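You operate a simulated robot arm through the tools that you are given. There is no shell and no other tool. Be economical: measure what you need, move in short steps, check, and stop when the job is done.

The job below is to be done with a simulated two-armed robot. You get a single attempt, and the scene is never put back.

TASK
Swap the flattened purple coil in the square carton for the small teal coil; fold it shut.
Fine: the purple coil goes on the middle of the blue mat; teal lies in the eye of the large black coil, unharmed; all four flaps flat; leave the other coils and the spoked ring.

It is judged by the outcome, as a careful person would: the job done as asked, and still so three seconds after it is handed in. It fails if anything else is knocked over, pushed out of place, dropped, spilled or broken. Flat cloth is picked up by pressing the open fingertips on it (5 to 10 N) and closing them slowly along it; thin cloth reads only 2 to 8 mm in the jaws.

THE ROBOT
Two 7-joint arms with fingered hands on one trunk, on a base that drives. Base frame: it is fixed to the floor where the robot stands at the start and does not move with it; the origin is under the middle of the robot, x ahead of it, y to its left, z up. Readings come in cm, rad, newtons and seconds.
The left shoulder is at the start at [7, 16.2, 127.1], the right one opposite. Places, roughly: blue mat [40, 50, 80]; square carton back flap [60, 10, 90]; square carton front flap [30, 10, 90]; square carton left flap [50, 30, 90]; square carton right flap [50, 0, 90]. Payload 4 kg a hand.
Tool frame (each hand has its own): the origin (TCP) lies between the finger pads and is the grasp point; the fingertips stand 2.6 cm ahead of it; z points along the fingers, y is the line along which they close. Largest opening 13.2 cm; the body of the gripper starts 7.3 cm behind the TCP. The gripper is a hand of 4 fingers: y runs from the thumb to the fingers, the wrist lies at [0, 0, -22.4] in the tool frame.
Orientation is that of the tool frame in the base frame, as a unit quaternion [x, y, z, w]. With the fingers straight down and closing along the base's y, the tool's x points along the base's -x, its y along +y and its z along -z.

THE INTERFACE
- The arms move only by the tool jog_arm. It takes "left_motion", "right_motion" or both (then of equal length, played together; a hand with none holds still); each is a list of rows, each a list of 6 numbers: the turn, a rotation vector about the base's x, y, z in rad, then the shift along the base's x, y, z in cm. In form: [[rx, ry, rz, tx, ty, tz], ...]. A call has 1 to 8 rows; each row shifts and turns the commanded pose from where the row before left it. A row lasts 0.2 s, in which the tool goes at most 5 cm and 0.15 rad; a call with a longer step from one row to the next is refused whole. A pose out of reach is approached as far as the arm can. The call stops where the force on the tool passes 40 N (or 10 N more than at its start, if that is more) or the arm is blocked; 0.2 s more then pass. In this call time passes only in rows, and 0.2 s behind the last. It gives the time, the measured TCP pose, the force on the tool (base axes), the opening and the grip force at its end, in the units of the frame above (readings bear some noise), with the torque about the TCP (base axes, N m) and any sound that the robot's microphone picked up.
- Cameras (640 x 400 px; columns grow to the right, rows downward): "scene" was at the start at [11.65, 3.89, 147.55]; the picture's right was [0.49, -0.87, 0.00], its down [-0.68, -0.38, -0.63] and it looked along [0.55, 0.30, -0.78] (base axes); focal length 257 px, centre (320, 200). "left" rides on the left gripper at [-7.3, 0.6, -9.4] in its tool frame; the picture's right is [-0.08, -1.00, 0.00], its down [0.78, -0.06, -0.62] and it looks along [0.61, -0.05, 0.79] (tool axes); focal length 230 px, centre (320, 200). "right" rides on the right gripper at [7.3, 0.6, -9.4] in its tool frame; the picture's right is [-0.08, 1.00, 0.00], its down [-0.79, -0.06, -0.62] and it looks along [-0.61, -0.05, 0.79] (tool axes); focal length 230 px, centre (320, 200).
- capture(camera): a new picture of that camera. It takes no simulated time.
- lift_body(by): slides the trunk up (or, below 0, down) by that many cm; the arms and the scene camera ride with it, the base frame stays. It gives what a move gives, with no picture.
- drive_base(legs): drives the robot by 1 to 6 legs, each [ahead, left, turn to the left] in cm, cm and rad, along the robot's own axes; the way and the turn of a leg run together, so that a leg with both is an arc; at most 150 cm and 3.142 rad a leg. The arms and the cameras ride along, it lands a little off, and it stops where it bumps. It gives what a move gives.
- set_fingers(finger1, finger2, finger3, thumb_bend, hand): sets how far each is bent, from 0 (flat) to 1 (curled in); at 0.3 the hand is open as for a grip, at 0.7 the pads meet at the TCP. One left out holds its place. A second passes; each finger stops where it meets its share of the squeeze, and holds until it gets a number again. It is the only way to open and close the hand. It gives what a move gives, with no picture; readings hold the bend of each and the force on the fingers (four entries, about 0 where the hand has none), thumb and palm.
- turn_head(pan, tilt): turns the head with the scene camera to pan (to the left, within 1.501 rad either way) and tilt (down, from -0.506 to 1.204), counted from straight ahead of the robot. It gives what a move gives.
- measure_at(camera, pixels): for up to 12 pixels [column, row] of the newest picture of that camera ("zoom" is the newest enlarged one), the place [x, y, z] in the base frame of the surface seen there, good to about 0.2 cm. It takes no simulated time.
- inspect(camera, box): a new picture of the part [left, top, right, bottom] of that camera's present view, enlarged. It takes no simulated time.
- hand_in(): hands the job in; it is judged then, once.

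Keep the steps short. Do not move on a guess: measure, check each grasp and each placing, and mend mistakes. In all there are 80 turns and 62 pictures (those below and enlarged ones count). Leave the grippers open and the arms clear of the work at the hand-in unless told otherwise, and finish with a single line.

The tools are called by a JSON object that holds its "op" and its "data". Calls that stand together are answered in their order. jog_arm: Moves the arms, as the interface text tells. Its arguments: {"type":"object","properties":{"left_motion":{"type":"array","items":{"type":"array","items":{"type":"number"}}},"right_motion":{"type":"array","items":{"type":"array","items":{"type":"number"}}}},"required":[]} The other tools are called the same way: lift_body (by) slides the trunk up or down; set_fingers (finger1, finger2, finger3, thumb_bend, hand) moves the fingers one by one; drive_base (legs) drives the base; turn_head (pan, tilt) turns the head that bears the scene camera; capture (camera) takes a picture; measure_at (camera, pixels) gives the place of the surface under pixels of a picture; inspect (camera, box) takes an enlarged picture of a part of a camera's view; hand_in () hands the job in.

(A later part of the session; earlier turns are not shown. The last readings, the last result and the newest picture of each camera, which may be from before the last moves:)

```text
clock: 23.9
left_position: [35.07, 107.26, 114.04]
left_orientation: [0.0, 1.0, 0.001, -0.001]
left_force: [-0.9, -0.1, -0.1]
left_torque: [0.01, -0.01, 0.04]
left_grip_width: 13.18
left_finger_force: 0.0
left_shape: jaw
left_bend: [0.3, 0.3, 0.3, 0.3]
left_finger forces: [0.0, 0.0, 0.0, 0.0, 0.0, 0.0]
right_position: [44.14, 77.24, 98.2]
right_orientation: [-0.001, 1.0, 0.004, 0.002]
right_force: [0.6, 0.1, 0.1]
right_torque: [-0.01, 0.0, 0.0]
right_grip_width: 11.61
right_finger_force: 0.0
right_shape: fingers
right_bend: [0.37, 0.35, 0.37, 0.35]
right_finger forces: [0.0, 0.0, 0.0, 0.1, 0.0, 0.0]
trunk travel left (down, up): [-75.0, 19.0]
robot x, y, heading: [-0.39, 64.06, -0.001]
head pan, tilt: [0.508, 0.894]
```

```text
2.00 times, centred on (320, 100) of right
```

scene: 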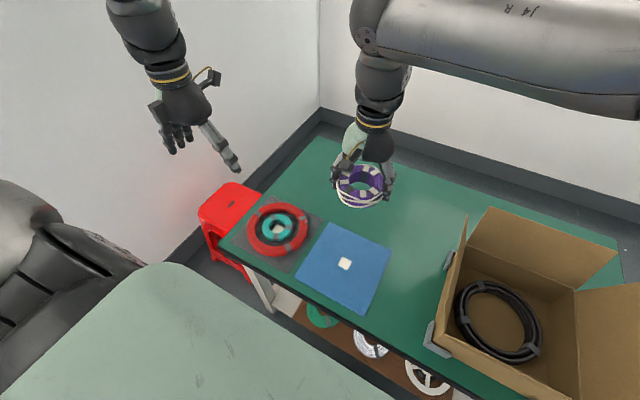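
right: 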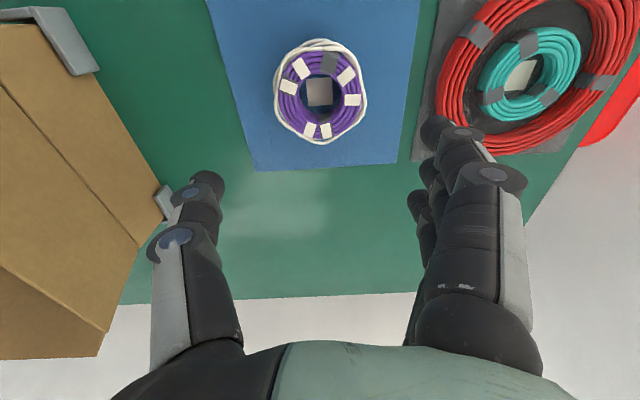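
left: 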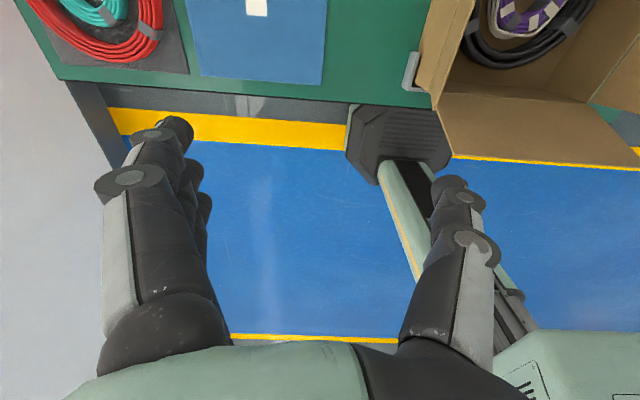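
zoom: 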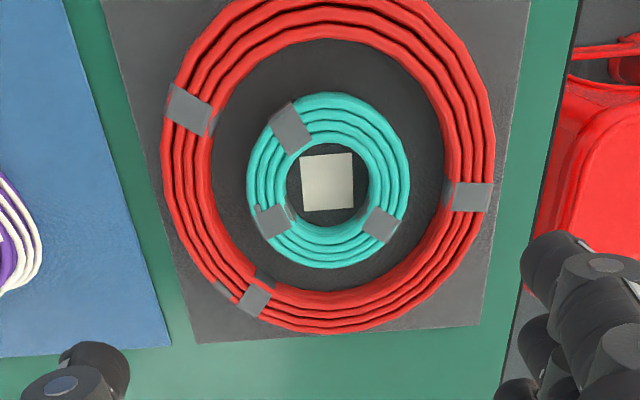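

{"op": "measure_at", "data": {"camera": "zoom", "pixels": [[250, 180], [405, 180], [328, 97], [325, 265], [328, 180], [292, 180], [367, 175], [207, 190], [445, 180], [320, 42], [330, 290], [328, 238]]}}

```text
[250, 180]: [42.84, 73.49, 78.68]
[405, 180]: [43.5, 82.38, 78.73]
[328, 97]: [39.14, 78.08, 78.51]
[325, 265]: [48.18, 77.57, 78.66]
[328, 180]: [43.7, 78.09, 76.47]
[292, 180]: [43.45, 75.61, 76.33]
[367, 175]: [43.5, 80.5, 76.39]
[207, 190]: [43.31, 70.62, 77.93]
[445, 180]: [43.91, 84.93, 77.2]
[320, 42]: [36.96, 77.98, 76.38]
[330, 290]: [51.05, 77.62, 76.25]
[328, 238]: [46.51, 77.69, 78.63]
```

Teal centre (43.65, 77.93), diameter 9, top 78.7; red inner radius ≈7.1, so 2.5 cm of gap. Preshaping to ~10.6 cm, centring and going down to z≈84.

{"op": "set_fingers", "data": {"hand": "right", "finger1": 0.41, "finger2": 0.385, "finger3": 0.41, "thumb_bend": 0.385}}

{"op": "jog_arm", "data": {"right_motion": [[0, 0, 0, -0.3, 0.6, -2], [0, 0, 0, 0, 0, -4], [0, 0, 0, 0, 0, -4], [0, 0, 0, 0, 0, -4]]}}

{"op": "inspect", "data": {"camera": "right", "box": [120, 0, 520, 250]}}

{"op": "measure_at", "data": {"camera": "zoom", "pixels": [[165, 290], [140, 290], [475, 200], [475, 275], [460, 320], [490, 200], [320, 200], [155, 285]]}}

```text
clock: 24.9
left_position: [35.04, 107.44, 114.03]
left_orientation: [0.0, 1.0, -0.001, 0.0]
left_force: [-0.6, -0.1, 0.3]
left_torque: [0.0, -0.03, -0.01]
left_grip_width: 13.17
left_finger_force: 0.1
left_shape: jaw
left_bend: [0.3, 0.3, 0.3, 0.3]
left_finger forces: [0.0, 0.0, 0.0, 0.0, 0.1, 0.0]
right_position: [44.01, 77.25, 98.11]
right_orientation: [-0.002, 1.0, 0.003, 0.003]
right_force: [-0.3, 0.2, -0.1]
right_torque: [-0.02, -0.04, 0.03]
right_grip_width: 10.64
right_finger_force: 0.1
right_shape: fingers
right_bend: [0.41, 0.38, 0.41, 0.38]
right_finger forces: [0.0, 0.1, 0.0, 0.0, 0.0, 0.0]
trunk travel left (down, up): [-75.0, 19.0]
robot x, y, heading: [-0.24, 64.71, -0.001]
head pan, tilt: [0.508, 0.894]
```

```text
clock: 25.9
left_position: [35.16, 107.5, 113.92]
left_orientation: [0.0, 1.0, 0.0, 0.0]
left_force: [0.4, -0.6, -0.2]
left_torque: [0.04, 0.01, 0.0]
left_grip_width: 13.17
left_finger_force: 0.0
left_shape: jaw
left_bend: [0.3, 0.3, 0.3, 0.3]
left_finger forces: [0.1, 0.0, 0.0, 0.0, 0.0, 0.0]
right_position: [43.63, 77.83, 84.03]
right_orientation: [-0.002, 1.0, 0.003, 0.002]
right_force: [0.5, 0.4, 0.2]
right_torque: [-0.01, -0.04, -0.01]
right_grip_width: 10.62
right_finger_force: 0.0
right_shape: fingers
right_bend: [0.41, 0.38, 0.41, 0.38]
right_finger forces: [0.1, 0.0, 0.0, 0.1, 0.0, 0.0]
trunk travel left (down, up): [-75.0, 19.0]
robot x, y, heading: [-0.44, 64.29, -0.002]
head pan, tilt: [0.508, 0.894]
```

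```text
1.60 times, centred on (320, 125) of right
```

zoom: 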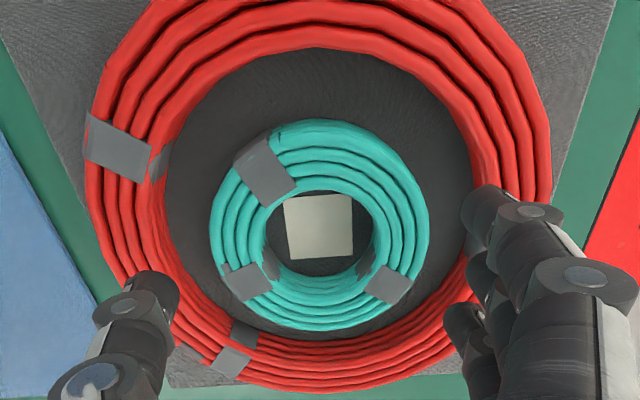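

```text
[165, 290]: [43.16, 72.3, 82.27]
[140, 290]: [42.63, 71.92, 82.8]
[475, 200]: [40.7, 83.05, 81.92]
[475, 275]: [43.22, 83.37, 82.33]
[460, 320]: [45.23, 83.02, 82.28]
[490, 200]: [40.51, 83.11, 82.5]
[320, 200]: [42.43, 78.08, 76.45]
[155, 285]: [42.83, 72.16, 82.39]
```

Centred (thumb inner 72.5, finger 2 inner 83.25). Descending to z≈79.6 slowly.

{"op": "jog_arm", "data": {"right_motion": [[0, 0, 0, 0, 0.05, -1.2], [0, 0, 0, 0, 0, -1.2], [0, 0, 0, 0, 0, -0.8], [0, 0, 0, 0, 0, -0.7], [0, 0, 0, 0, 0, -0.5]]}}

{"op": "set_fingers", "data": {"hand": "right", "finger1": 0.47, "finger2": 0.445, "finger3": 0.47, "thumb_bend": 0.445}}

```text
clock: 27.1
left_position: [35.03, 107.6, 113.98]
left_orientation: [0.0, 1.0, 0.0, 0.001]
left_force: [-0.2, 0.6, 0.9]
left_torque: [0.02, -0.02, 0.02]
left_grip_width: 13.19
left_finger_force: 0.1
left_shape: jaw
left_bend: [0.3, 0.3, 0.3, 0.3]
left_finger forces: [0.0, 0.0, 0.0, 0.1, 0.0, 0.1]
right_position: [43.71, 77.95, 79.73]
right_orientation: [-0.002, 1.0, 0.003, 0.003]
right_force: [0.0, -0.5, 0.0]
right_torque: [-0.04, 0.0, -0.02]
right_grip_width: 10.6
right_finger_force: 0.1
right_shape: fingers
right_bend: [0.41, 0.38, 0.41, 0.38]
right_finger forces: [0.0, 0.1, 0.0, 0.1, 0.1, 0.0]
trunk travel left (down, up): [-75.0, 19.0]
robot x, y, heading: [-0.19, 64.4, -0.001]
head pan, tilt: [0.508, 0.894]
```

```text
clock: 28.1
left_position: [35.08, 107.5, 113.93]
left_orientation: [0.0, 1.0, 0.0, 0.001]
left_force: [0.6, 0.5, 0.1]
left_torque: [-0.02, -0.03, 0.01]
left_grip_width: 13.18
left_finger_force: 0.1
left_shape: jaw
left_bend: [0.3, 0.3, 0.3, 0.3]
left_finger forces: [0.0, 0.0, 0.1, 0.1, 0.0, 0.1]
right_position: [43.76, 77.85, 79.74]
right_orientation: [-0.003, 1.0, 0.003, 0.002]
right_force: [-0.8, 0.2, 0.5]
right_torque: [0.01, -0.03, 0.02]
right_grip_width: 9.12
right_finger_force: 3.5
right_shape: fingers
right_bend: [0.46, 0.42, 0.45, 0.43]
right_finger forces: [0.7, 1.0, 1.5, 0.1, 2.9, 0.0]
trunk travel left (down, up): [-75.0, 19.0]
robot x, y, heading: [-0.27, 64.2, 0.004]
head pan, tilt: [0.508, 0.894]
```

Light contact (≈3 N). Adding a little squeeze and test-lifting.

{"op": "set_fingers", "data": {"hand": "right", "finger1": 0.495, "finger2": 0.465, "finger3": 0.49, "thumb_bend": 0.47}}

{"op": "jog_arm", "data": {"right_motion": [[0, 0, 0, 0, 0, 0.5], [0, 0, 0, 0, 0, 1], [0, 0, 0, 0, 0, 1.5], [0, 0, 0, 0, 0, 1.5]]}}

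{"op": "inspect", "data": {"camera": "right", "box": [120, 0, 520, 250]}}

```text
clock: 29.1
left_position: [34.99, 107.44, 113.99]
left_orientation: [-0.001, 1.0, 0.0, 0.0]
left_force: [0.3, -0.2, -0.4]
left_torque: [0.0, 0.02, 0.01]
left_grip_width: 13.18
left_finger_force: 0.2
left_shape: jaw
left_bend: [0.3, 0.3, 0.3, 0.3]
left_finger forces: [0.0, 0.0, 0.0, 0.0, 0.0, 0.0]
right_position: [43.76, 77.99, 79.76]
right_orientation: [-0.001, 1.0, 0.002, 0.002]
right_force: [0.3, 0.3, -0.1]
right_torque: [0.07, 0.01, 0.01]
right_grip_width: 9.02
right_finger_force: 6.6
right_shape: fingers
right_bend: [0.46, 0.43, 0.45, 0.44]
right_finger forces: [2.1, 2.4, 2.8, 0.0, 7.0, 0.0]
trunk travel left (down, up): [-75.0, 19.0]
robot x, y, heading: [-0.53, 64.44, -0.0]
head pan, tilt: [0.508, 0.894]
```

```text
clock: 30.1
left_position: [35.07, 107.54, 113.84]
left_orientation: [0.001, 1.0, 0.0, 0.0]
left_force: [0.5, -0.4, 1.0]
left_torque: [0.02, 0.01, 0.04]
left_grip_width: 13.2
left_finger_force: 0.0
left_shape: jaw
left_bend: [0.3, 0.3, 0.3, 0.3]
left_finger forces: [0.0, 0.0, 0.0, 0.0, 0.0, 0.0]
right_position: [43.68, 77.99, 84.09]
right_orientation: [-0.002, 1.0, 0.002, 0.003]
right_force: [0.3, 0.1, -1.6]
right_torque: [-0.02, -0.06, -0.01]
right_grip_width: 9.03
right_finger_force: 6.9
right_shape: fingers
right_bend: [0.46, 0.43, 0.45, 0.44]
right_finger forces: [2.0, 2.4, 2.7, 0.0, 7.0, 0.0]
trunk travel left (down, up): [-75.0, 19.0]
robot x, y, heading: [-0.28, 63.98, 0.0]
head pan, tilt: [0.508, 0.894]
```

```text
1.60 times, centred on (320, 125) of right
```

zoom: 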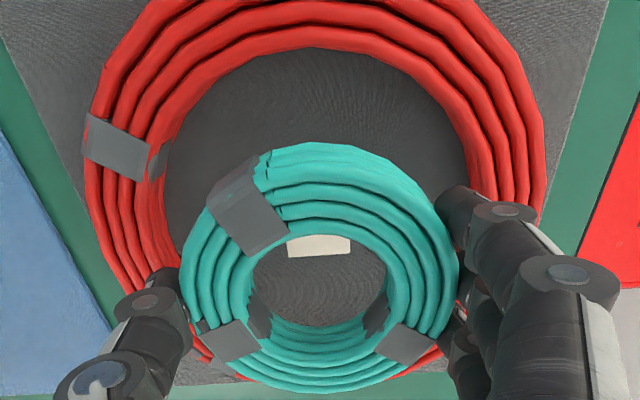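

Teal is held at 7 N. Lifting to z≈108 and driving back right 64 cm.

{"op": "jog_arm", "data": {"right_motion": [[0, 0, 0, 0, 0, 3], [0, 0, 0, 0, 0, 3], [0, 0, 0, 0, 0, 3], [0, 0, 0, 0, 0, 3], [0, 0, 0, 1, 0, 3], [0, 0, 0, 1, 0, 3], [0, 0, 0, 1.2, 0, 3], [0, 0, 0, 1.2, 0, 3]]}}

{"op": "drive_base", "data": {"legs": [[0, -32, 0], [0, -32, 0]]}}

{"op": "capture", "data": {"camera": "right"}}

{"op": "capture", "data": {"camera": "scene"}}

```text
clock: 31.9
left_position: [35.01, 107.44, 113.78]
left_orientation: [0.0, 1.0, 0.0, 0.002]
left_force: [0.1, 0.7, 0.5]
left_torque: [0.01, -0.01, 0.0]
left_grip_width: 13.16
left_finger_force: 0.1
left_shape: jaw
left_bend: [0.3, 0.3, 0.3, 0.3]
left_finger forces: [0.0, 0.0, 0.0, 0.1, 0.1, 0.0]
right_position: [48.2, 77.96, 108.25]
right_orientation: [-0.002, 1.0, 0.003, 0.003]
right_force: [-0.2, -0.4, -0.7]
right_torque: [0.0, 0.04, -0.02]
right_grip_width: 9.0
right_finger_force: 6.8
right_shape: fingers
right_bend: [0.46, 0.43, 0.45, 0.44]
right_finger forces: [2.0, 2.3, 2.7, 0.0, 6.8, 0.0]
trunk travel left (down, up): [-75.0, 19.0]
robot x, y, heading: [-0.22, 64.42, -0.002]
head pan, tilt: [0.508, 0.894]
```

```text
clock: 35.7
left_position: [35.14, 44.67, 113.79]
left_orientation: [0.002, 1.0, -0.001, 0.001]
left_force: [0.3, -0.4, 0.1]
left_torque: [-0.04, -0.01, 0.01]
left_grip_width: 13.17
left_finger_force: 0.1
left_shape: jaw
left_bend: [0.3, 0.3, 0.3, 0.3]
left_finger forces: [0.1, 0.0, 0.0, 0.1, 0.0, 0.1]
right_position: [48.26, 15.02, 108.19]
right_orientation: [0.0, 1.0, 0.002, 0.003]
right_force: [0.2, 0.3, -1.6]
right_torque: [-0.02, -0.01, 0.01]
right_grip_width: 9.0
right_finger_force: 7.0
right_shape: fingers
right_bend: [0.46, 0.43, 0.45, 0.44]
right_finger forces: [2.0, 2.4, 2.7, 0.1, 6.8, 0.0]
trunk travel left (down, up): [-75.0, 19.0]
robot x, y, heading: [-0.63, 1.21, -0.003]
head pan, tilt: [0.508, 0.894]
```

```text
33 pictures are left
```

right: 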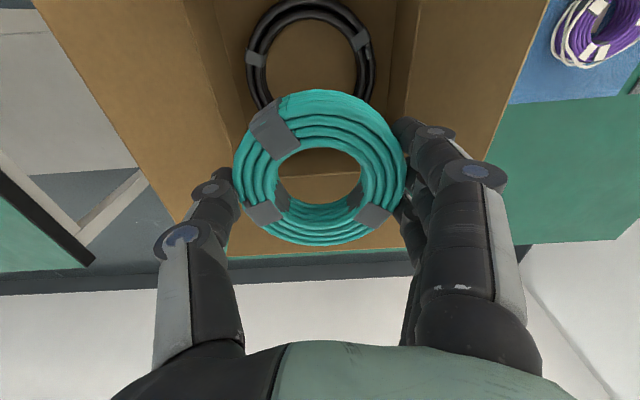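

```text
32 pictures are left
```

scene: 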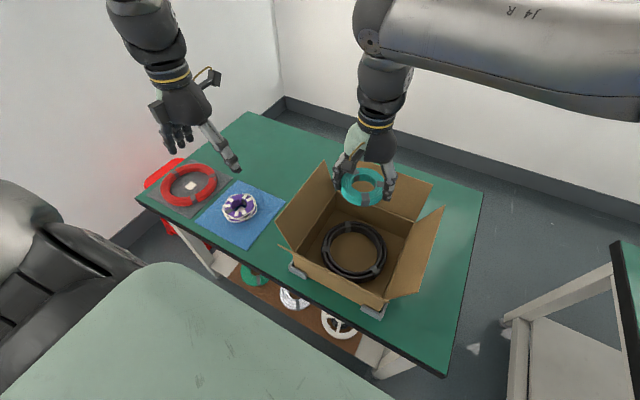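

Measuring the black coil's inner edges in the scene view.

{"op": "measure_at", "data": {"camera": "scene", "pixels": [[354, 250], [326, 246], [384, 252], [357, 223], [351, 277], [330, 246], [378, 252], [356, 229], [352, 270]]}}

{"op": "measure_at", "data": {"camera": "right", "pixels": [[264, 60], [357, 60], [312, 15], [255, 60], [368, 60], [312, 8], [262, 50], [361, 50]]}}

```text
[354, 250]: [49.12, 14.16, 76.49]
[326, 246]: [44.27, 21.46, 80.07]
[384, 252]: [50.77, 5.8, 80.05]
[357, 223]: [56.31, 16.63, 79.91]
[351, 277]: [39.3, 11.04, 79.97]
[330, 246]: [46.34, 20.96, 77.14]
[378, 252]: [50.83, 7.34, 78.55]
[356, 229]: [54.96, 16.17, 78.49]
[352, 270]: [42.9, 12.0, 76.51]
```

```text
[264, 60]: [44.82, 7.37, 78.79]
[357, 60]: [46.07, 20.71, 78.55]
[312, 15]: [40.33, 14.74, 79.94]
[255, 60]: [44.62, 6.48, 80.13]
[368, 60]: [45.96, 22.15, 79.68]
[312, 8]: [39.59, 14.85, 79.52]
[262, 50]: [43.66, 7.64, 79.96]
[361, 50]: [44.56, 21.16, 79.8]
```

Black centre ≈ (47.95, 14.0). Trimming over it and descending to z≈87.

{"op": "jog_arm", "data": {"right_motion": [[0, 0, 0, -0.25, -1.0, 0], [0, 0, 0, 0, 0, -4], [0, 0, 0, 0, 0, -4], [0, 0, 0, 0, 0, -4], [0, 0, 0, 0, 0, -4], [0, 0, 0, 0, 0, -4], [0, 0, 0, 0, 0, -1.5]]}}

{"op": "inspect", "data": {"camera": "right", "box": [120, 0, 520, 250]}}

{"op": "measure_at", "data": {"camera": "zoom", "pixels": [[185, 300], [455, 290], [310, 150], [320, 350], [133, 170], [480, 160], [310, 70], [120, 170], [500, 160], [145, 170], [465, 160], [300, 55]]}}

```text
clock: 37.3
left_position: [35.21, 44.46, 113.8]
left_orientation: [0.001, 1.0, 0.0, 0.001]
left_force: [-0.6, 0.4, 0.3]
left_torque: [-0.01, -0.02, -0.01]
left_grip_width: 13.16
left_finger_force: 0.2
left_shape: jaw
left_bend: [0.3, 0.3, 0.3, 0.3]
left_finger forces: [0.0, 0.1, 0.0, 0.1, 0.0, 0.0]
right_position: [47.98, 13.85, 86.58]
right_orientation: [-0.001, 1.0, 0.003, 0.002]
right_force: [0.9, -0.5, -0.5]
right_torque: [0.0, 0.01, -0.02]
right_grip_width: 9.01
right_finger_force: 7.1
right_shape: fingers
right_bend: [0.46, 0.43, 0.45, 0.44]
right_finger forces: [2.0, 2.3, 2.8, 0.0, 6.9, 0.0]
trunk travel left (down, up): [-75.0, 19.0]
robot x, y, heading: [-0.64, 1.32, 0.001]
head pan, tilt: [0.508, 0.894]
```

```text
1.60 times, centred on (320, 125) of right
```

zoom: 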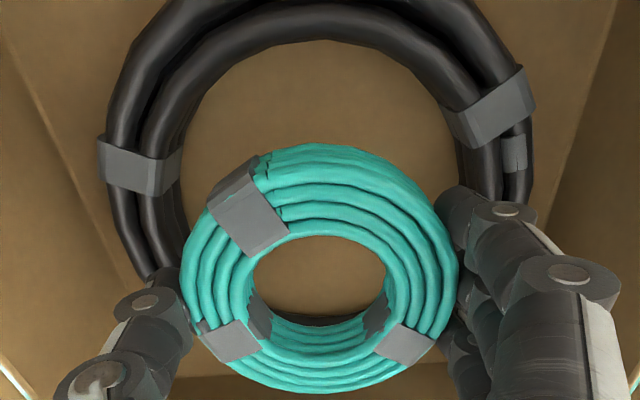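

```text
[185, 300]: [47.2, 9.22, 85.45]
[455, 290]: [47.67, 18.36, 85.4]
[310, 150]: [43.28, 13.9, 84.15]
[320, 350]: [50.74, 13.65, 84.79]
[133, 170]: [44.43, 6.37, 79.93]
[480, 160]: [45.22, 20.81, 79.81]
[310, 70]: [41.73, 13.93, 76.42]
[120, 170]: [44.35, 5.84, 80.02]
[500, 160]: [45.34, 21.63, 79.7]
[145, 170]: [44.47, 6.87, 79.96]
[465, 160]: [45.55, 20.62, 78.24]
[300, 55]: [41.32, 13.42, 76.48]
```

Teal centre (47.8, 13.8) matches the black eye. Lowering to z≈80.1.

{"op": "jog_arm", "data": {"right_motion": [[0, 0, 0, 0, 0.05, -2], [0, 0, 0, 0, 0, -1.5], [0, 0, 0, 0, 0, -1], [0, 0, 0, 0, 0, -1], [0, 0, 0, 0, 0, -0.6], [0, 0, 0, 0, 0, -0.4]]}}

```text
clock: 38.7
left_position: [35.12, 44.46, 113.93]
left_orientation: [0.002, 1.0, 0.0, 0.0]
left_force: [0.5, 0.0, -0.2]
left_torque: [0.0, -0.01, -0.01]
left_grip_width: 13.2
left_finger_force: 0.1
left_shape: jaw
left_bend: [0.3, 0.3, 0.3, 0.3]
left_finger forces: [0.1, 0.0, 0.0, 0.1, 0.1, 0.0]
right_position: [47.96, 13.9, 80.2]
right_orientation: [-0.001, 1.0, 0.002, 0.002]
right_force: [0.8, 0.1, -1.8]
right_torque: [-0.01, 0.0, -0.03]
right_grip_width: 9.01
right_finger_force: 7.3
right_shape: fingers
right_bend: [0.46, 0.43, 0.45, 0.44]
right_finger forces: [2.0, 2.3, 2.7, 0.0, 6.8, 0.1]
trunk travel left (down, up): [-75.0, 19.0]
robot x, y, heading: [-0.37, 1.24, -0.003]
head pan, tilt: [0.508, 0.894]
```

{"op": "jog_arm", "data": {"right_motion": [[0, 0, 0, 0, 0, -0.2], [0, 0, 0, 0, 0, -0.2]]}}

```text
clock: 39.3
left_position: [34.99, 44.52, 113.99]
left_orientation: [0.002, 1.0, 0.0, 0.0]
left_force: [0.8, 0.6, -0.1]
left_torque: [0.01, 0.01, -0.01]
left_grip_width: 13.19
left_finger_force: 0.2
left_shape: jaw
left_bend: [0.3, 0.3, 0.3, 0.3]
left_finger forces: [0.0, 0.0, 0.0, 0.0, 0.1, 0.0]
right_position: [47.99, 13.88, 79.72]
right_orientation: [0.0, 1.0, 0.004, 0.004]
right_force: [0.8, 0.0, 3.0]
right_torque: [0.01, -0.03, 0.0]
right_grip_width: 9.0
right_finger_force: 6.6
right_shape: fingers
right_bend: [0.46, 0.43, 0.45, 0.44]
right_finger forces: [2.0, 2.3, 2.8, 0.1, 7.0, 0.0]
trunk travel left (down, up): [-75.0, 19.0]
robot x, y, heading: [-0.4, 1.37, 0.002]
head pan, tilt: [0.508, 0.894]
```

Touchdown (+3 N). Opening slightly (within the gap) and rising.

{"op": "set_fingers", "data": {"hand": "right", "finger1": 0.42, "finger2": 0.395, "finger3": 0.42, "thumb_bend": 0.395}}

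{"op": "jog_arm", "data": {"right_motion": [[0, 0, 0, 0, 0, 0.6], [0, 0, 0, 0, 0, 1], [0, 0, 0, 0, 0, 2], [0, 0, 0, 0, 0, 4], [0, 0, 0, 0, 0, 4], [0, 0, 0, 0, 0, 4], [0, 0, 0, 0, 0, 4.5], [0, 0, 0, 0, 0, 4.5]]}}

{"op": "capture", "data": {"camera": "right"}}

```text
clock: 40.3
left_position: [35.11, 44.47, 114.0]
left_orientation: [0.001, 1.0, 0.0, 0.0]
left_force: [-0.3, 0.4, 0.3]
left_torque: [-0.04, 0.01, -0.01]
left_grip_width: 13.19
left_finger_force: 0.0
left_shape: jaw
left_bend: [0.3, 0.3, 0.3, 0.3]
left_finger forces: [0.0, 0.0, 0.1, 0.1, 0.0, 0.0]
right_position: [47.86, 14.04, 79.71]
right_orientation: [0.0, 1.0, 0.002, 0.003]
right_force: [-0.7, -0.3, 0.4]
right_torque: [-0.02, -0.01, 0.01]
right_grip_width: 10.12
right_finger_force: 0.1
right_shape: fingers
right_bend: [0.42, 0.39, 0.42, 0.39]
right_finger forces: [0.0, 0.0, 0.1, 0.0, 0.1, 0.0]
trunk travel left (down, up): [-75.0, 19.0]
robot x, y, heading: [-0.37, 1.37, 0.003]
head pan, tilt: [0.508, 0.894]
```

```text
clock: 42.1
left_position: [35.11, 44.43, 113.95]
left_orientation: [0.002, 1.0, 0.0, 0.001]
left_force: [-0.8, -0.5, 0.5]
left_torque: [-0.01, -0.04, 0.02]
left_grip_width: 13.18
left_finger_force: 0.0
left_shape: jaw
left_bend: [0.3, 0.3, 0.3, 0.3]
left_finger forces: [0.0, 0.0, 0.0, 0.0, 0.0, 0.1]
right_position: [47.72, 13.88, 104.65]
right_orientation: [0.0, 1.0, 0.003, 0.004]
right_force: [-0.2, -0.3, 0.3]
right_torque: [0.02, -0.02, -0.01]
right_grip_width: 10.15
right_finger_force: 0.1
right_shape: fingers
right_bend: [0.42, 0.39, 0.42, 0.39]
right_finger forces: [0.0, 0.1, 0.1, 0.1, 0.1, 0.0]
trunk travel left (down, up): [-75.0, 19.0]
robot x, y, heading: [-0.19, 1.38, -0.005]
head pan, tilt: [0.508, 0.894]
```

```text
30 pictures are left
```

right: 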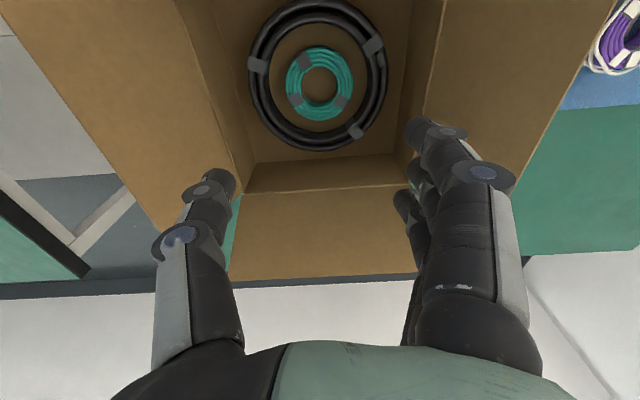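

Teal lies in the black coil's eye, clear all round. Now the flaps: hinges at z≈86, tips ≈97.5 leaning out. I'll bunch both hands' fingers, move the right hand clear to the right of the carton and the left hand to outside the left flap.

{"op": "jog_arm", "data": {"left_motion": [[0, 0, 0, 3, -1, 0], [0, 0, 0, 3, -1, 0], [0, 0, 0, 3, -1, 0], [0, 0, 0, 3, -1, 0], [0, 0, 0, 0, -1, 0], [0, 0, 0, 0, -1, 0], [0, 0, 0, 0, -1, 0], [0, 0, 0, 0, 0, 0]], "right_motion": [[0, 0, 0, 0, 0, 4], [0, 0, 0, 0, 0, 3.5], [0, 0, 0, 0, -4.3, 0], [0, 0, 0, 0, -4.3, 0], [0, 0, 0, 0, -4.3, 0], [0, 0, 0, 0, -4.3, 0], [0, 0, 0, 0, -4.3, 0], [0, 0, 0, 0, -4.3, 0]]}}

{"op": "set_fingers", "data": {"hand": "left", "finger1": 0.64, "finger2": 0.64, "finger3": 0.64, "thumb_bend": 0.64}}

{"op": "set_fingers", "data": {"hand": "right", "finger1": 0.64, "finger2": 0.64, "finger3": 0.64, "thumb_bend": 0.64}}

{"op": "capture", "data": {"camera": "scene"}}

```text
clock: 43.9
left_position: [46.98, 37.38, 114.08]
left_orientation: [0.002, 1.0, 0.001, 0.0]
left_force: [-0.4, 0.1, 0.3]
left_torque: [0.01, -0.02, -0.02]
left_grip_width: 13.19
left_finger_force: 0.1
left_shape: jaw
left_bend: [0.3, 0.3, 0.3, 0.3]
left_finger forces: [0.0, 0.1, 0.0, 0.0, 0.0, 0.1]
right_position: [47.58, -12.15, 112.27]
right_orientation: [-0.001, 1.0, 0.004, 0.003]
right_force: [-0.5, 0.2, -0.6]
right_torque: [-0.03, -0.04, 0.0]
right_grip_width: 10.17
right_finger_force: 0.0
right_shape: fingers
right_bend: [0.42, 0.39, 0.42, 0.39]
right_finger forces: [0.0, 0.0, 0.1, 0.1, 0.0, 0.1]
trunk travel left (down, up): [-75.0, 19.0]
robot x, y, heading: [-0.42, 1.33, -0.002]
head pan, tilt: [0.508, 0.894]
```

```text
clock: 44.9
left_position: [47.13, 37.43, 113.92]
left_orientation: [0.002, 1.0, 0.0, 0.0]
left_force: [0.6, 0.5, -0.1]
left_torque: [0.01, 0.0, 0.04]
left_grip_width: 2.84
left_finger_force: 0.1
left_shape: fingers
left_bend: [0.64, 0.64, 0.64, 0.64]
left_finger forces: [0.1, 0.0, 0.1, 0.0, 0.0, 0.0]
right_position: [47.73, -12.03, 112.16]
right_orientation: [0.0, 1.0, 0.003, 0.002]
right_force: [-0.3, 0.5, -0.3]
right_torque: [0.03, 0.02, 0.0]
right_grip_width: 10.18
right_finger_force: 0.0
right_shape: fingers
right_bend: [0.42, 0.39, 0.42, 0.39]
right_finger forces: [0.1, 0.1, 0.1, 0.0, 0.1, 0.0]
trunk travel left (down, up): [-75.0, 19.0]
robot x, y, heading: [-0.21, 1.5, 0.002]
head pan, tilt: [0.508, 0.894]
```

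```text
clock: 45.9
left_position: [47.14, 37.59, 113.93]
left_orientation: [0.002, 1.0, 0.0, 0.0]
left_force: [0.5, 0.0, 0.8]
left_torque: [-0.03, 0.01, 0.07]
left_grip_width: 2.86
left_finger_force: 0.1
left_shape: fingers
left_bend: [0.64, 0.64, 0.64, 0.64]
left_finger forces: [0.0, 0.0, 0.0, 0.0, 0.0, 0.0]
right_position: [47.71, -11.96, 112.17]
right_orientation: [0.001, 1.0, 0.003, 0.002]
right_force: [0.4, 0.0, -0.8]
right_torque: [0.03, -0.02, 0.0]
right_grip_width: 2.84
right_finger_force: 0.0
right_shape: fingers
right_bend: [0.64, 0.64, 0.64, 0.64]
right_finger forces: [0.1, 0.1, 0.0, 0.0, 0.0, 0.0]
trunk travel left (down, up): [-75.0, 19.0]
robot x, y, heading: [-0.52, 1.51, -0.001]
head pan, tilt: [0.508, 0.894]
```

```text
29 pictures are left
```

scene: 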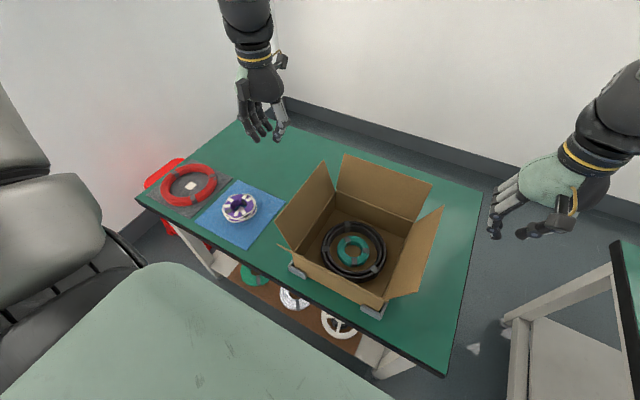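

Left flap tip is at y≈31. Lowering the left hand outside it to TCP z≈95.5 at y≈37.5.

{"op": "jog_arm", "data": {"left_motion": [[0, 0, 0, 0, 0.5, -4.5], [0, 0, 0, 0, 0, -4.5], [0, 0, 0, 0, 0, -4.5], [0, 0, 0, 0, 0, -4.9]]}}

{"op": "inspect", "data": {"camera": "scene", "box": [200, 100, 456, 260]}}

```text
clock: 46.9
left_position: [47.36, 38.06, 95.64]
left_orientation: [0.002, 1.0, -0.001, 0.0]
left_force: [-0.2, 0.0, 0.3]
left_torque: [0.0, 0.02, 0.0]
left_grip_width: 2.85
left_finger_force: 0.1
left_shape: fingers
left_bend: [0.64, 0.64, 0.64, 0.64]
left_finger forces: [0.0, 0.1, 0.1, 0.0, 0.0, 0.0]
right_position: [48.06, -11.96, 112.0]
right_orientation: [-0.001, 1.0, 0.002, 0.003]
right_force: [1.0, 0.0, -0.5]
right_torque: [0.03, 0.0, -0.01]
right_grip_width: 2.87
right_finger_force: 0.0
right_shape: fingers
right_bend: [0.64, 0.64, 0.64, 0.64]
right_finger forces: [0.0, 0.0, 0.1, 0.1, 0.0, 0.1]
trunk travel left (down, up): [-75.0, 19.0]
robot x, y, heading: [-0.41, 1.29, -0.004]
head pan, tilt: [0.508, 0.894]
```

```text
2.50 times, centred on (328, 180) of scene
```

zoom: 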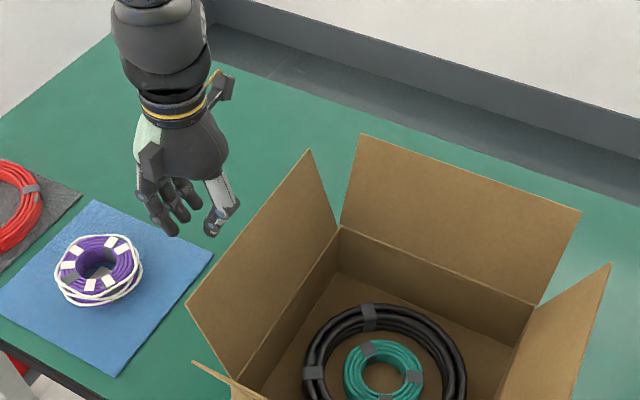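

Hand is poised outside the left flap. Sweeping it inward over the top in an arc, and checking.

{"op": "jog_arm", "data": {"left_motion": [[0, 0, 0, 0, -3.5, 0], [0, 0, 0, 0, -1.5, 0.2], [0, 0, 0, 0, -1.5, 0.3], [0, 0, 0, 0, -1.5, 0.3], [0, 0, 0, 0, -1.5, 0.2], [0, 0, 0, 0, -1.5, -0.3], [0, 0, 0, 0, -1.5, -0.7]]}}

{"op": "inspect", "data": {"camera": "scene", "box": [200, 100, 456, 260]}}

```text
clock: 48.5
left_position: [47.08, 25.42, 95.61]
left_orientation: [0.001, 1.0, -0.001, -0.001]
left_force: [0.7, 0.0, -0.2]
left_torque: [-0.03, 0.05, -0.01]
left_grip_width: 2.79
left_finger_force: 0.0
left_shape: fingers
left_bend: [0.64, 0.64, 0.64, 0.64]
left_finger forces: [0.0, 0.0, 0.1, 0.1, 0.1, 0.0]
right_position: [47.86, -11.95, 112.1]
right_orientation: [0.0, 1.0, 0.004, 0.003]
right_force: [-0.4, -0.2, -0.2]
right_torque: [-0.01, 0.02, 0.02]
right_grip_width: 2.88
right_finger_force: 0.0
right_shape: fingers
right_bend: [0.64, 0.64, 0.64, 0.64]
right_finger forces: [0.0, 0.0, 0.1, 0.0, 0.0, 0.1]
trunk travel left (down, up): [-75.0, 19.0]
robot x, y, heading: [-0.02, 1.45, -0.003]
head pan, tilt: [0.508, 0.894]
```

```text
2.50 times, centred on (328, 180) of scene
```

zoom: 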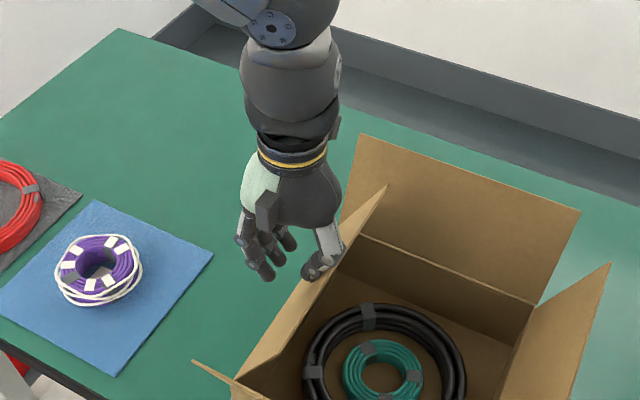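

The flap follows with no load. Continuing the arc inward and down.

{"op": "jog_arm", "data": {"left_motion": [[0, 0, 0, 0, -1.5, -1.0], [0, 0, 0, 0, -1.5, -1.2], [0, 0, 0, 0, -1.3, -1.4], [0, 0, 0, 0, -1.0, -1.4], [0, 0, 0, 0, -0.6, -1.0], [0, 0, 0, 0, -0.2, -0.6]]}}

{"op": "inspect", "data": {"camera": "scene", "box": [220, 130, 476, 290]}}

```text
clock: 49.9
left_position: [46.07, 21.46, 90.54]
left_orientation: [0.001, 1.0, -0.001, 0.001]
left_force: [0.6, -0.1, 0.5]
left_torque: [-0.02, -0.01, 0.01]
left_grip_width: 2.77
left_finger_force: 0.0
left_shape: fingers
left_bend: [0.64, 0.64, 0.64, 0.64]
left_finger forces: [0.0, 0.0, 0.0, 0.0, 0.2, 0.0]
left hand out of reach, approached as far as the arm can: row 4, 5, 6
right_position: [47.8, -11.95, 112.14]
right_orientation: [0.001, 1.0, 0.003, 0.003]
right_force: [0.7, -0.3, 0.2]
right_torque: [0.01, 0.01, 0.01]
right_grip_width: 2.87
right_finger_force: 0.1
right_shape: fingers
right_bend: [0.64, 0.64, 0.64, 0.64]
right_finger forces: [0.1, 0.0, 0.0, 0.0, 0.0, 0.0]
trunk travel left (down, up): [-75.0, 19.0]
robot x, y, heading: [-0.63, 1.16, -0.0]
head pan, tilt: [0.508, 0.894]
```

```text
2.50 times, centred on (348, 210) of scene
```

zoom: 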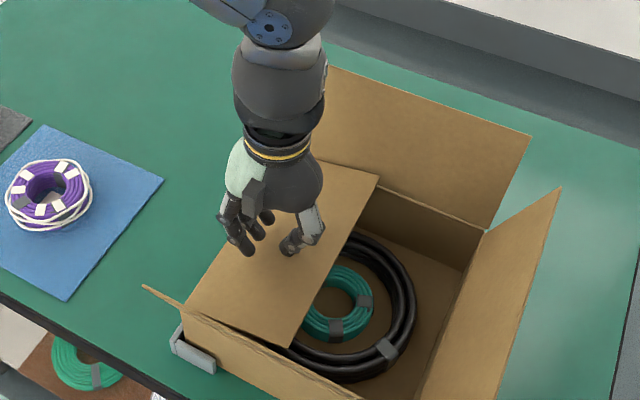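

Flap is nearly down, but the left arm hit its limit at z≈90.5. Trying a bit nearer to the robot and lower.

{"op": "jog_arm", "data": {"left_motion": [[0, 0, 0, -1.5, 0.5, -0.5], [0, 0, 0, -1, 0.5, -0.8], [0, 0, 0, -1, 0, -0.7]]}}

{"op": "measure_at", "data": {"camera": "zoom", "pixels": [[370, 180], [330, 260], [300, 335], [285, 290], [200, 300], [190, 315]]}}

```text
clock: 50.7
left_position: [42.9, 22.27, 88.87]
left_orientation: [0.001, 1.0, 0.0, 0.005]
left_force: [9.8, 4.5, 29.0]
left_torque: [0.31, -0.04, -0.08]
left_grip_width: 2.69
left_finger_force: 14.2
left_shape: fingers
left_bend: [0.64, 0.65, 0.66, 0.65]
left_finger forces: [3.2, 6.6, 9.8, 0.0, 9.0, 0.0]
right_position: [47.61, -12.05, 112.26]
right_orientation: [0.0, 1.0, 0.003, 0.003]
right_force: [-0.1, 0.4, -0.9]
right_torque: [-0.03, 0.04, -0.04]
right_grip_width: 2.87
right_finger_force: 0.1
right_shape: fingers
right_bend: [0.64, 0.64, 0.64, 0.64]
right_finger forces: [0.1, 0.0, 0.0, 0.0, 0.1, 0.0]
trunk travel left (down, up): [-75.0, 19.0]
robot x, y, heading: [-0.43, 1.3, -0.002]
head pan, tilt: [0.508, 0.894]
```

```text
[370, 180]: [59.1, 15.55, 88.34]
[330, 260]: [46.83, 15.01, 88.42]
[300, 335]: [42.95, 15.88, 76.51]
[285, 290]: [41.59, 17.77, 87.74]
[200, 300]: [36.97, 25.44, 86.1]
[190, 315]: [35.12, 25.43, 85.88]
```

Pressed flat (29 N up). Lifting off to see if the flap stays.

{"op": "jog_arm", "data": {"left_motion": [[0, 0, 0, 0, 0, 1], [0, 0, 0, 0, 0.5, 3], [0, 0, 0, 0, 2, 4], [0, 0, 0, 0, 4, 4], [0, 0, 0, 0, 4.5, 3], [0, 0, 0, 0, 4.5, 0], [0, 0, 0, 0, 4.5, 0]]}}

{"op": "inspect", "data": {"camera": "scene", "box": [240, 140, 496, 300]}}

{"op": "measure_at", "data": {"camera": "zoom", "pixels": [[318, 165], [280, 240], [245, 310], [235, 265], [150, 275], [270, 150], [550, 200], [430, 395], [425, 215], [480, 300]]}}

```text
refused: row 4 steps farther than a row can; nothing moved
```

```text
2.50 times, centred on (368, 220) of scene
```

zoom: 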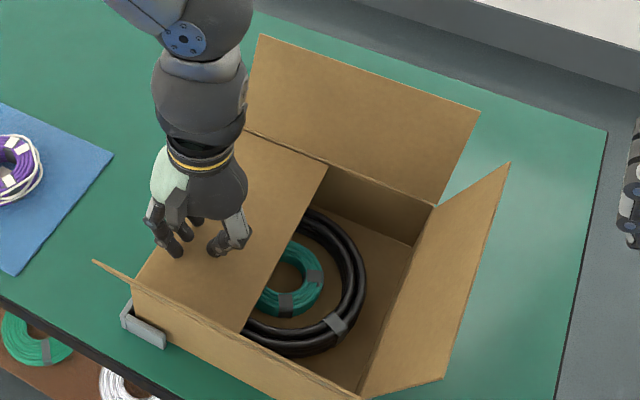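

```text
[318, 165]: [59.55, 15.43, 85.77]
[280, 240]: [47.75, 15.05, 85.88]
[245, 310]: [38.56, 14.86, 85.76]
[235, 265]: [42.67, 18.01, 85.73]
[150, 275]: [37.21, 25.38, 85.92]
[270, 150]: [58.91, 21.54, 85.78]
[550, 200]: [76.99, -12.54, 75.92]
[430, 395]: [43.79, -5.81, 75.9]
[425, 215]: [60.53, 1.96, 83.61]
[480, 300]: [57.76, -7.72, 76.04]
```

Left flap is flat at z≈85.8. Lifting the left hand away, while lowering the right hand outside the right flap.

{"op": "jog_arm", "data": {"left_motion": [[0, 0, 0, 0, 0, 1], [0, 0, 0, 0, 0.5, 3], [0, 0, 0, 0, 1.5, 4], [0, 0, 0, 0, 2.5, 4], [0, 0, 0, 0, 4, 2.5], [0, 0, 0, 0, 4.5, 0], [0, 0, 0, 0, 4.5, 0]], "right_motion": [[0, 0, 0, 0, 0, -2], [0, 0, 0, 0, 0, -2.5], [0, 0, 0, 0, 0, -2.5], [0, 0, 0, 0, 0, -2.5], [0, 0, 0, 0, 0, -2.5], [0, 0, 0, 0, 0, -2.5], [0, 0, 0, 0, 0, -2]]}}

{"op": "inspect", "data": {"camera": "scene", "box": [240, 100, 560, 300]}}

{"op": "measure_at", "data": {"camera": "zoom", "pixels": [[255, 205], [225, 270], [200, 325], [405, 212], [335, 405]]}}

```text
clock: 52.3
left_position: [42.55, 39.88, 102.98]
left_orientation: [0.003, 1.0, -0.001, 0.0]
left_force: [0.4, 0.3, 0.0]
left_torque: [0.0, 0.01, 0.04]
left_grip_width: 2.77
left_finger_force: 0.0
left_shape: fingers
left_bend: [0.64, 0.64, 0.64, 0.64]
left_finger forces: [0.1, 0.0, 0.1, 0.0, 0.1, 0.0]
right_position: [47.88, -11.79, 95.39]
right_orientation: [0.0, 1.0, 0.002, 0.003]
right_force: [0.0, 0.4, 0.0]
right_torque: [0.02, -0.05, 0.02]
right_grip_width: 2.86
right_finger_force: 0.1
right_shape: fingers
right_bend: [0.64, 0.64, 0.64, 0.64]
right_finger forces: [0.0, 0.0, 0.0, 0.0, 0.1, 0.0]
trunk travel left (down, up): [-75.0, 19.0]
robot x, y, heading: [-0.4, 1.56, 0.0]
head pan, tilt: [0.508, 0.894]
```

```text
2.00 times, centred on (400, 200) of scene
```

zoom: 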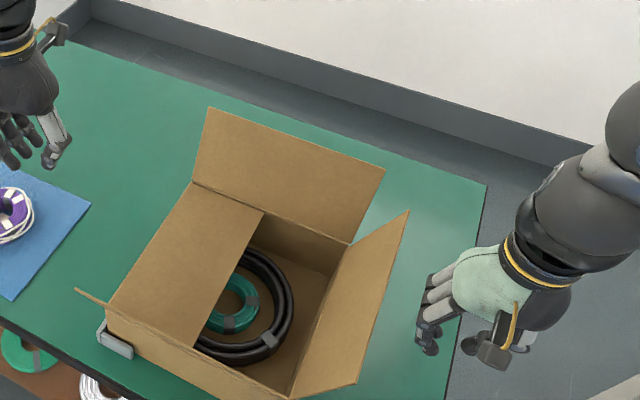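

```text
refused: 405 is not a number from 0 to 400
```

Left flap stays flat. Sweeping the right flap inward with the right hand.

{"op": "jog_arm", "data": {"right_motion": [[0, 0, 0, 0, 3.4, 0.2], [0, 0, 0, 0, 1.5, 0.2], [0, 0, 0, 0, 1.5, 0.3], [0, 0, 0, 0, 1.5, 0.3], [0, 0, 0, 0, 1.5, 0.2], [0, 0, 0, 0, 1.5, -0.3], [0, 0, 0, 0, 1.5, -0.7], [0, 0, 0, 0, 1.5, -1.0]]}}

{"op": "jog_arm", "data": {"right_motion": [[0, 0, 0, 0, 1.5, -1.0], [0, 0, 0, 0, 1.3, -1.2], [0, 0, 0, 0, 1.1, -1.4], [0, 0, 0, 0, 0.7, -1.2], [0, 0, 0, 0, 0.3, -0.6]]}}

{"op": "inspect", "data": {"camera": "scene", "box": [240, 100, 560, 300]}}

```text
clock: 54.1
left_position: [42.63, 39.78, 102.95]
left_orientation: [0.002, 1.0, 0.0, 0.0]
left_force: [0.8, -0.5, -0.7]
left_torque: [0.0, -0.02, -0.01]
left_grip_width: 2.71
left_finger_force: 0.1
left_shape: fingers
left_bend: [0.64, 0.64, 0.64, 0.64]
left_finger forces: [0.0, 0.0, 0.0, 0.0, 0.0, 0.0]
right_position: [47.84, 2.16, 94.59]
right_orientation: [0.0, 1.0, 0.003, 0.003]
right_force: [-0.2, 0.3, 0.8]
right_torque: [0.0, -0.02, 0.0]
right_grip_width: 2.85
right_finger_force: 0.0
right_shape: fingers
right_bend: [0.64, 0.64, 0.64, 0.64]
right_finger forces: [0.1, 0.0, 0.0, 0.0, 0.0, 0.0]
trunk travel left (down, up): [-75.0, 19.0]
robot x, y, heading: [-0.28, 1.17, -0.003]
head pan, tilt: [0.508, 0.894]
```

```text
clock: 55.3
left_position: [42.64, 39.83, 103.15]
left_orientation: [0.001, 1.0, -0.001, 0.001]
left_force: [-0.1, 0.1, -0.8]
left_torque: [0.0, 0.02, 0.02]
left_grip_width: 2.75
left_finger_force: 0.1
left_shape: fingers
left_bend: [0.64, 0.64, 0.64, 0.64]
left_finger forces: [0.0, 0.0, 0.1, 0.0, 0.1, 0.0]
right_position: [47.79, 7.0, 89.22]
right_orientation: [0.0, 1.0, 0.003, 0.003]
right_force: [-0.2, 0.1, -0.7]
right_torque: [0.05, 0.03, 0.02]
right_grip_width: 2.81
right_finger_force: 0.1
right_shape: fingers
right_bend: [0.64, 0.64, 0.64, 0.64]
right_finger forces: [0.0, 0.0, 0.0, 0.0, 0.0, 0.1]
trunk travel left (down, up): [-75.0, 19.0]
robot x, y, heading: [0.12, 1.11, -0.002]
head pan, tilt: [0.508, 0.894]
```

```text
2.00 times, centred on (400, 200) of scene
```

zoom: 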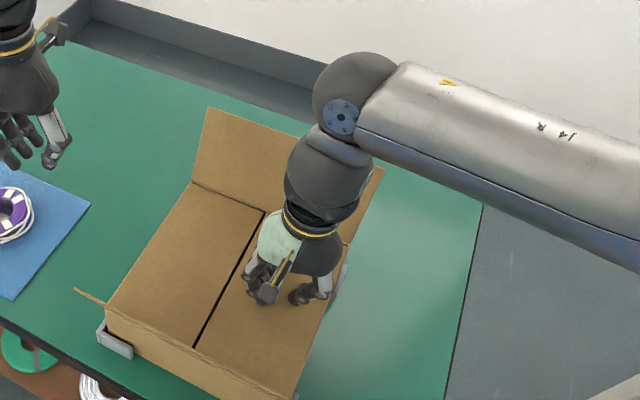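

Right flap is nearly flat; press slightly, then lift and see.

{"op": "jog_arm", "data": {"right_motion": [[0, 0, 0, 0, 0, -0.4], [0, 0, 0, 0, 0, -0.3]]}}

{"op": "jog_arm", "data": {"right_motion": [[0, 0, 0, 0, 0, 1], [0, 0, 0, 0, 0, 3], [0, 0, 0, 0, 0, 4.5], [0, 0, 0, 0, 1, 4.5], [0, 0, 0, 0, 1, 4.5], [0, 0, 0, 0, 1, 4.5]]}}

{"op": "jog_arm", "data": {"right_motion": [[0, 0, 0, 4, 1, 0], [0, 0, 0, 4, 1, 0], [0, 0, 0, 4, 1, 0], [0, 0, 0, 4, 0, 0], [0, 0, 0, 4, 0, 0], [0, 0, 0, 3, 0, 0]]}}

{"op": "capture", "data": {"camera": "scene"}}

```text
clock: 55.9
left_position: [42.48, 39.67, 103.26]
left_orientation: [0.002, 1.0, 0.0, 0.003]
left_force: [0.7, 0.0, -0.1]
left_torque: [-0.01, 0.01, 0.02]
left_grip_width: 2.72
left_finger_force: 0.0
left_shape: fingers
left_bend: [0.64, 0.64, 0.64, 0.64]
left_finger forces: [0.0, 0.1, 0.1, 0.0, 0.0, 0.0]
right_position: [47.86, 6.93, 88.89]
right_orientation: [0.0, 1.0, 0.004, 0.005]
right_force: [-0.3, -3.8, 26.3]
right_torque: [-0.46, 0.19, -0.01]
right_grip_width: 2.84
right_finger_force: 13.2
right_shape: fingers
right_bend: [0.64, 0.64, 0.64, 0.65]
right_finger forces: [3.4, 0.8, 0.0, 0.1, 21.7, 0.1]
trunk travel left (down, up): [-75.0, 19.0]
robot x, y, heading: [-0.22, 1.18, -0.001]
head pan, tilt: [0.508, 0.894]
```

```text
clock: 57.3
left_position: [42.64, 39.92, 103.11]
left_orientation: [0.002, 1.0, -0.001, 0.001]
left_force: [-0.4, 0.8, 0.1]
left_torque: [-0.01, 0.03, -0.01]
left_grip_width: 2.75
left_finger_force: 0.0
left_shape: fingers
left_bend: [0.64, 0.64, 0.64, 0.64]
left_finger forces: [0.0, 0.0, 0.1, 0.0, 0.0, 0.1]
right_position: [47.78, 10.08, 110.51]
right_orientation: [0.0, 1.0, 0.003, 0.002]
right_force: [-0.5, -0.1, -0.6]
right_torque: [-0.04, 0.0, 0.0]
right_grip_width: 2.79
right_finger_force: 0.0
right_shape: fingers
right_bend: [0.64, 0.64, 0.64, 0.64]
right_finger forces: [0.1, 0.1, 0.0, 0.0, 0.1, 0.1]
trunk travel left (down, up): [-75.0, 19.0]
robot x, y, heading: [-0.14, 1.29, -0.005]
head pan, tilt: [0.508, 0.894]
```

```text
clock: 58.7
left_position: [42.6, 39.89, 103.01]
left_orientation: [0.001, 1.0, -0.001, 0.0]
left_force: [-0.1, 0.0, 0.3]
left_torque: [0.01, -0.01, 0.01]
left_grip_width: 2.73
left_finger_force: 0.0
left_shape: fingers
left_bend: [0.64, 0.64, 0.64, 0.64]
left_finger forces: [0.0, 0.0, 0.0, 0.0, 0.0, 0.0]
right_position: [64.8, 8.28, 109.5]
right_orientation: [-0.002, 1.0, 0.001, 0.003]
right_force: [0.0, 0.1, -0.6]
right_torque: [0.0, -0.02, -0.02]
right_grip_width: 2.79
right_finger_force: 0.0
right_shape: fingers
right_bend: [0.64, 0.64, 0.64, 0.64]
right_finger forces: [0.1, 0.1, 0.0, 0.1, 0.0, 0.0]
right hand out of reach, approached as far as the arm can: row 3, 4, 5, 6
trunk travel left (down, up): [-75.0, 19.0]
robot x, y, heading: [-0.5, 1.23, -0.006]
head pan, tilt: [0.508, 0.894]
```

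```text
22 pictures are left
```

scene: 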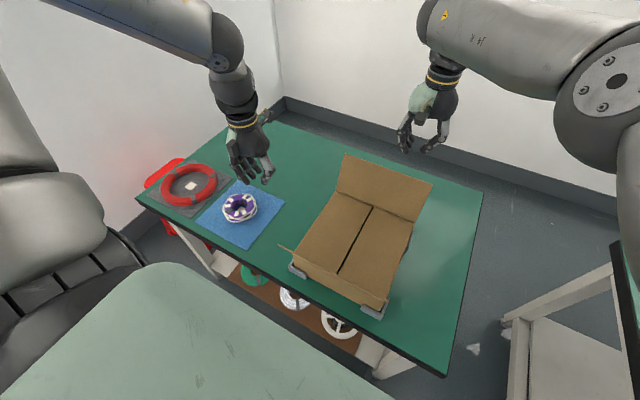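

Both side flaps are flat. The right arm can't reach behind the back flap from here, so I'll drive 26 cm left to put the right shoulder in line, and bring the hand back to y≈14.

{"op": "drive_base", "data": {"legs": [[0, 26, 0]]}}

{"op": "jog_arm", "data": {"right_motion": [[0, 0, 0, 0, -4, 0], [0, 0, 0, 1, -4, 0], [0, 0, 0, 1, -4, 0], [0, 0, 0, 1, -4, 0], [0, 0, 0, 1, -3, 0], [0, 0, 0, 1, -2, 0], [0, 0, 0, 0.5, 0, 0]]}}

{"op": "measure_at", "data": {"camera": "scene", "pixels": [[345, 155], [432, 185], [380, 165]]}}

```text
clock: 60.6
left_position: [42.43, 65.86, 103.12]
left_orientation: [0.0, 1.0, 0.001, 0.0]
left_force: [0.0, 0.1, 0.3]
left_torque: [0.0, 0.02, 0.01]
left_grip_width: 2.73
left_finger_force: 0.0
left_shape: fingers
left_bend: [0.64, 0.64, 0.64, 0.64]
left_finger forces: [0.1, 0.1, 0.0, 0.0, 0.0, 0.1]
right_position: [64.98, 34.47, 109.52]
right_orientation: [-0.002, 1.0, 0.005, 0.005]
right_force: [0.3, 0.5, 0.0]
right_torque: [0.0, 0.01, 0.01]
right_grip_width: 2.77
right_finger_force: 0.1
right_shape: fingers
right_bend: [0.64, 0.64, 0.64, 0.64]
right_finger forces: [0.1, 0.0, 0.1, 0.1, 0.0, 0.0]
trunk travel left (down, up): [-75.0, 19.0]
robot x, y, heading: [0.03, 27.84, -0.0]
head pan, tilt: [0.508, 0.894]
```

```text
clock: 62.2
left_position: [42.5, 65.89, 103.0]
left_orientation: [0.0, 1.0, 0.0, 0.0]
left_force: [0.3, 0.1, -0.3]
left_torque: [-0.03, 0.02, 0.0]
left_grip_width: 2.76
left_finger_force: 0.1
left_shape: fingers
left_bend: [0.64, 0.64, 0.64, 0.64]
left_finger forces: [0.0, 0.0, 0.0, 0.1, 0.1, 0.0]
right_position: [70.6, 13.61, 109.51]
right_orientation: [-0.002, 1.0, 0.005, 0.004]
right_force: [0.2, 0.0, 0.0]
right_torque: [-0.01, 0.03, 0.01]
right_grip_width: 2.78
right_finger_force: 0.1
right_shape: fingers
right_bend: [0.64, 0.64, 0.64, 0.64]
right_finger forces: [0.1, 0.1, 0.1, 0.0, 0.0, 0.0]
trunk travel left (down, up): [-75.0, 19.0]
robot x, y, heading: [-0.55, 27.3, 0.001]
head pan, tilt: [0.508, 0.894]
```

```text
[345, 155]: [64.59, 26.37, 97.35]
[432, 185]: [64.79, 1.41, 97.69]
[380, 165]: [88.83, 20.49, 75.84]
```

In reach at (70.6, 13.6). Lowering behind the back flap (tip at x≈64.7, z≈97.5).

{"op": "jog_arm", "data": {"right_motion": [[0, 0, 0, 0.3, 0, -3], [0, 0, 0, 0, 0, -3], [0, 0, 0, 0, 0, -3], [0, 0, 0, 0, 0, -2.5], [0, 0, 0, 0, 0, -2]]}}

{"op": "capture", "data": {"camera": "scene"}}

```text
clock: 63.4
left_position: [42.61, 66.05, 102.92]
left_orientation: [-0.001, 1.0, 0.0, 0.0]
left_force: [0.1, 0.0, -0.4]
left_torque: [0.0, 0.0, 0.03]
left_grip_width: 2.78
left_finger_force: 0.0
left_shape: fingers
left_bend: [0.64, 0.64, 0.64, 0.64]
left_finger forces: [0.1, 0.0, 0.0, 0.1, 0.0, 0.1]
right_position: [70.85, 13.69, 95.99]
right_orientation: [-0.002, 1.0, 0.004, 0.005]
right_force: [0.3, 0.3, -0.1]
right_torque: [0.02, 0.03, 0.0]
right_grip_width: 2.8
right_finger_force: 0.0
right_shape: fingers
right_bend: [0.64, 0.64, 0.64, 0.64]
right_finger forces: [0.1, 0.0, 0.0, 0.0, 0.0, 0.0]
trunk travel left (down, up): [-75.0, 19.0]
robot x, y, heading: [-0.56, 27.46, -0.0]
head pan, tilt: [0.508, 0.894]
```

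```text
21 pictures are left
```

scene: 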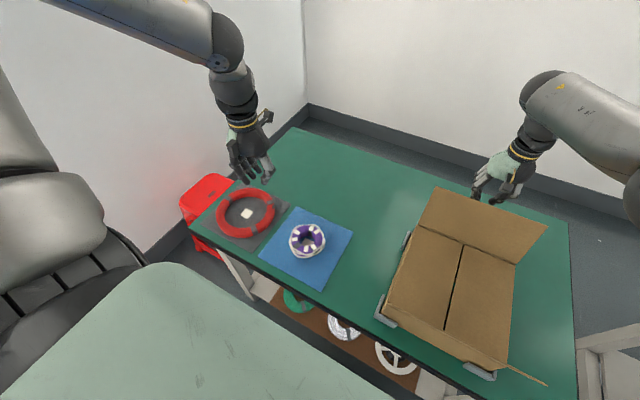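

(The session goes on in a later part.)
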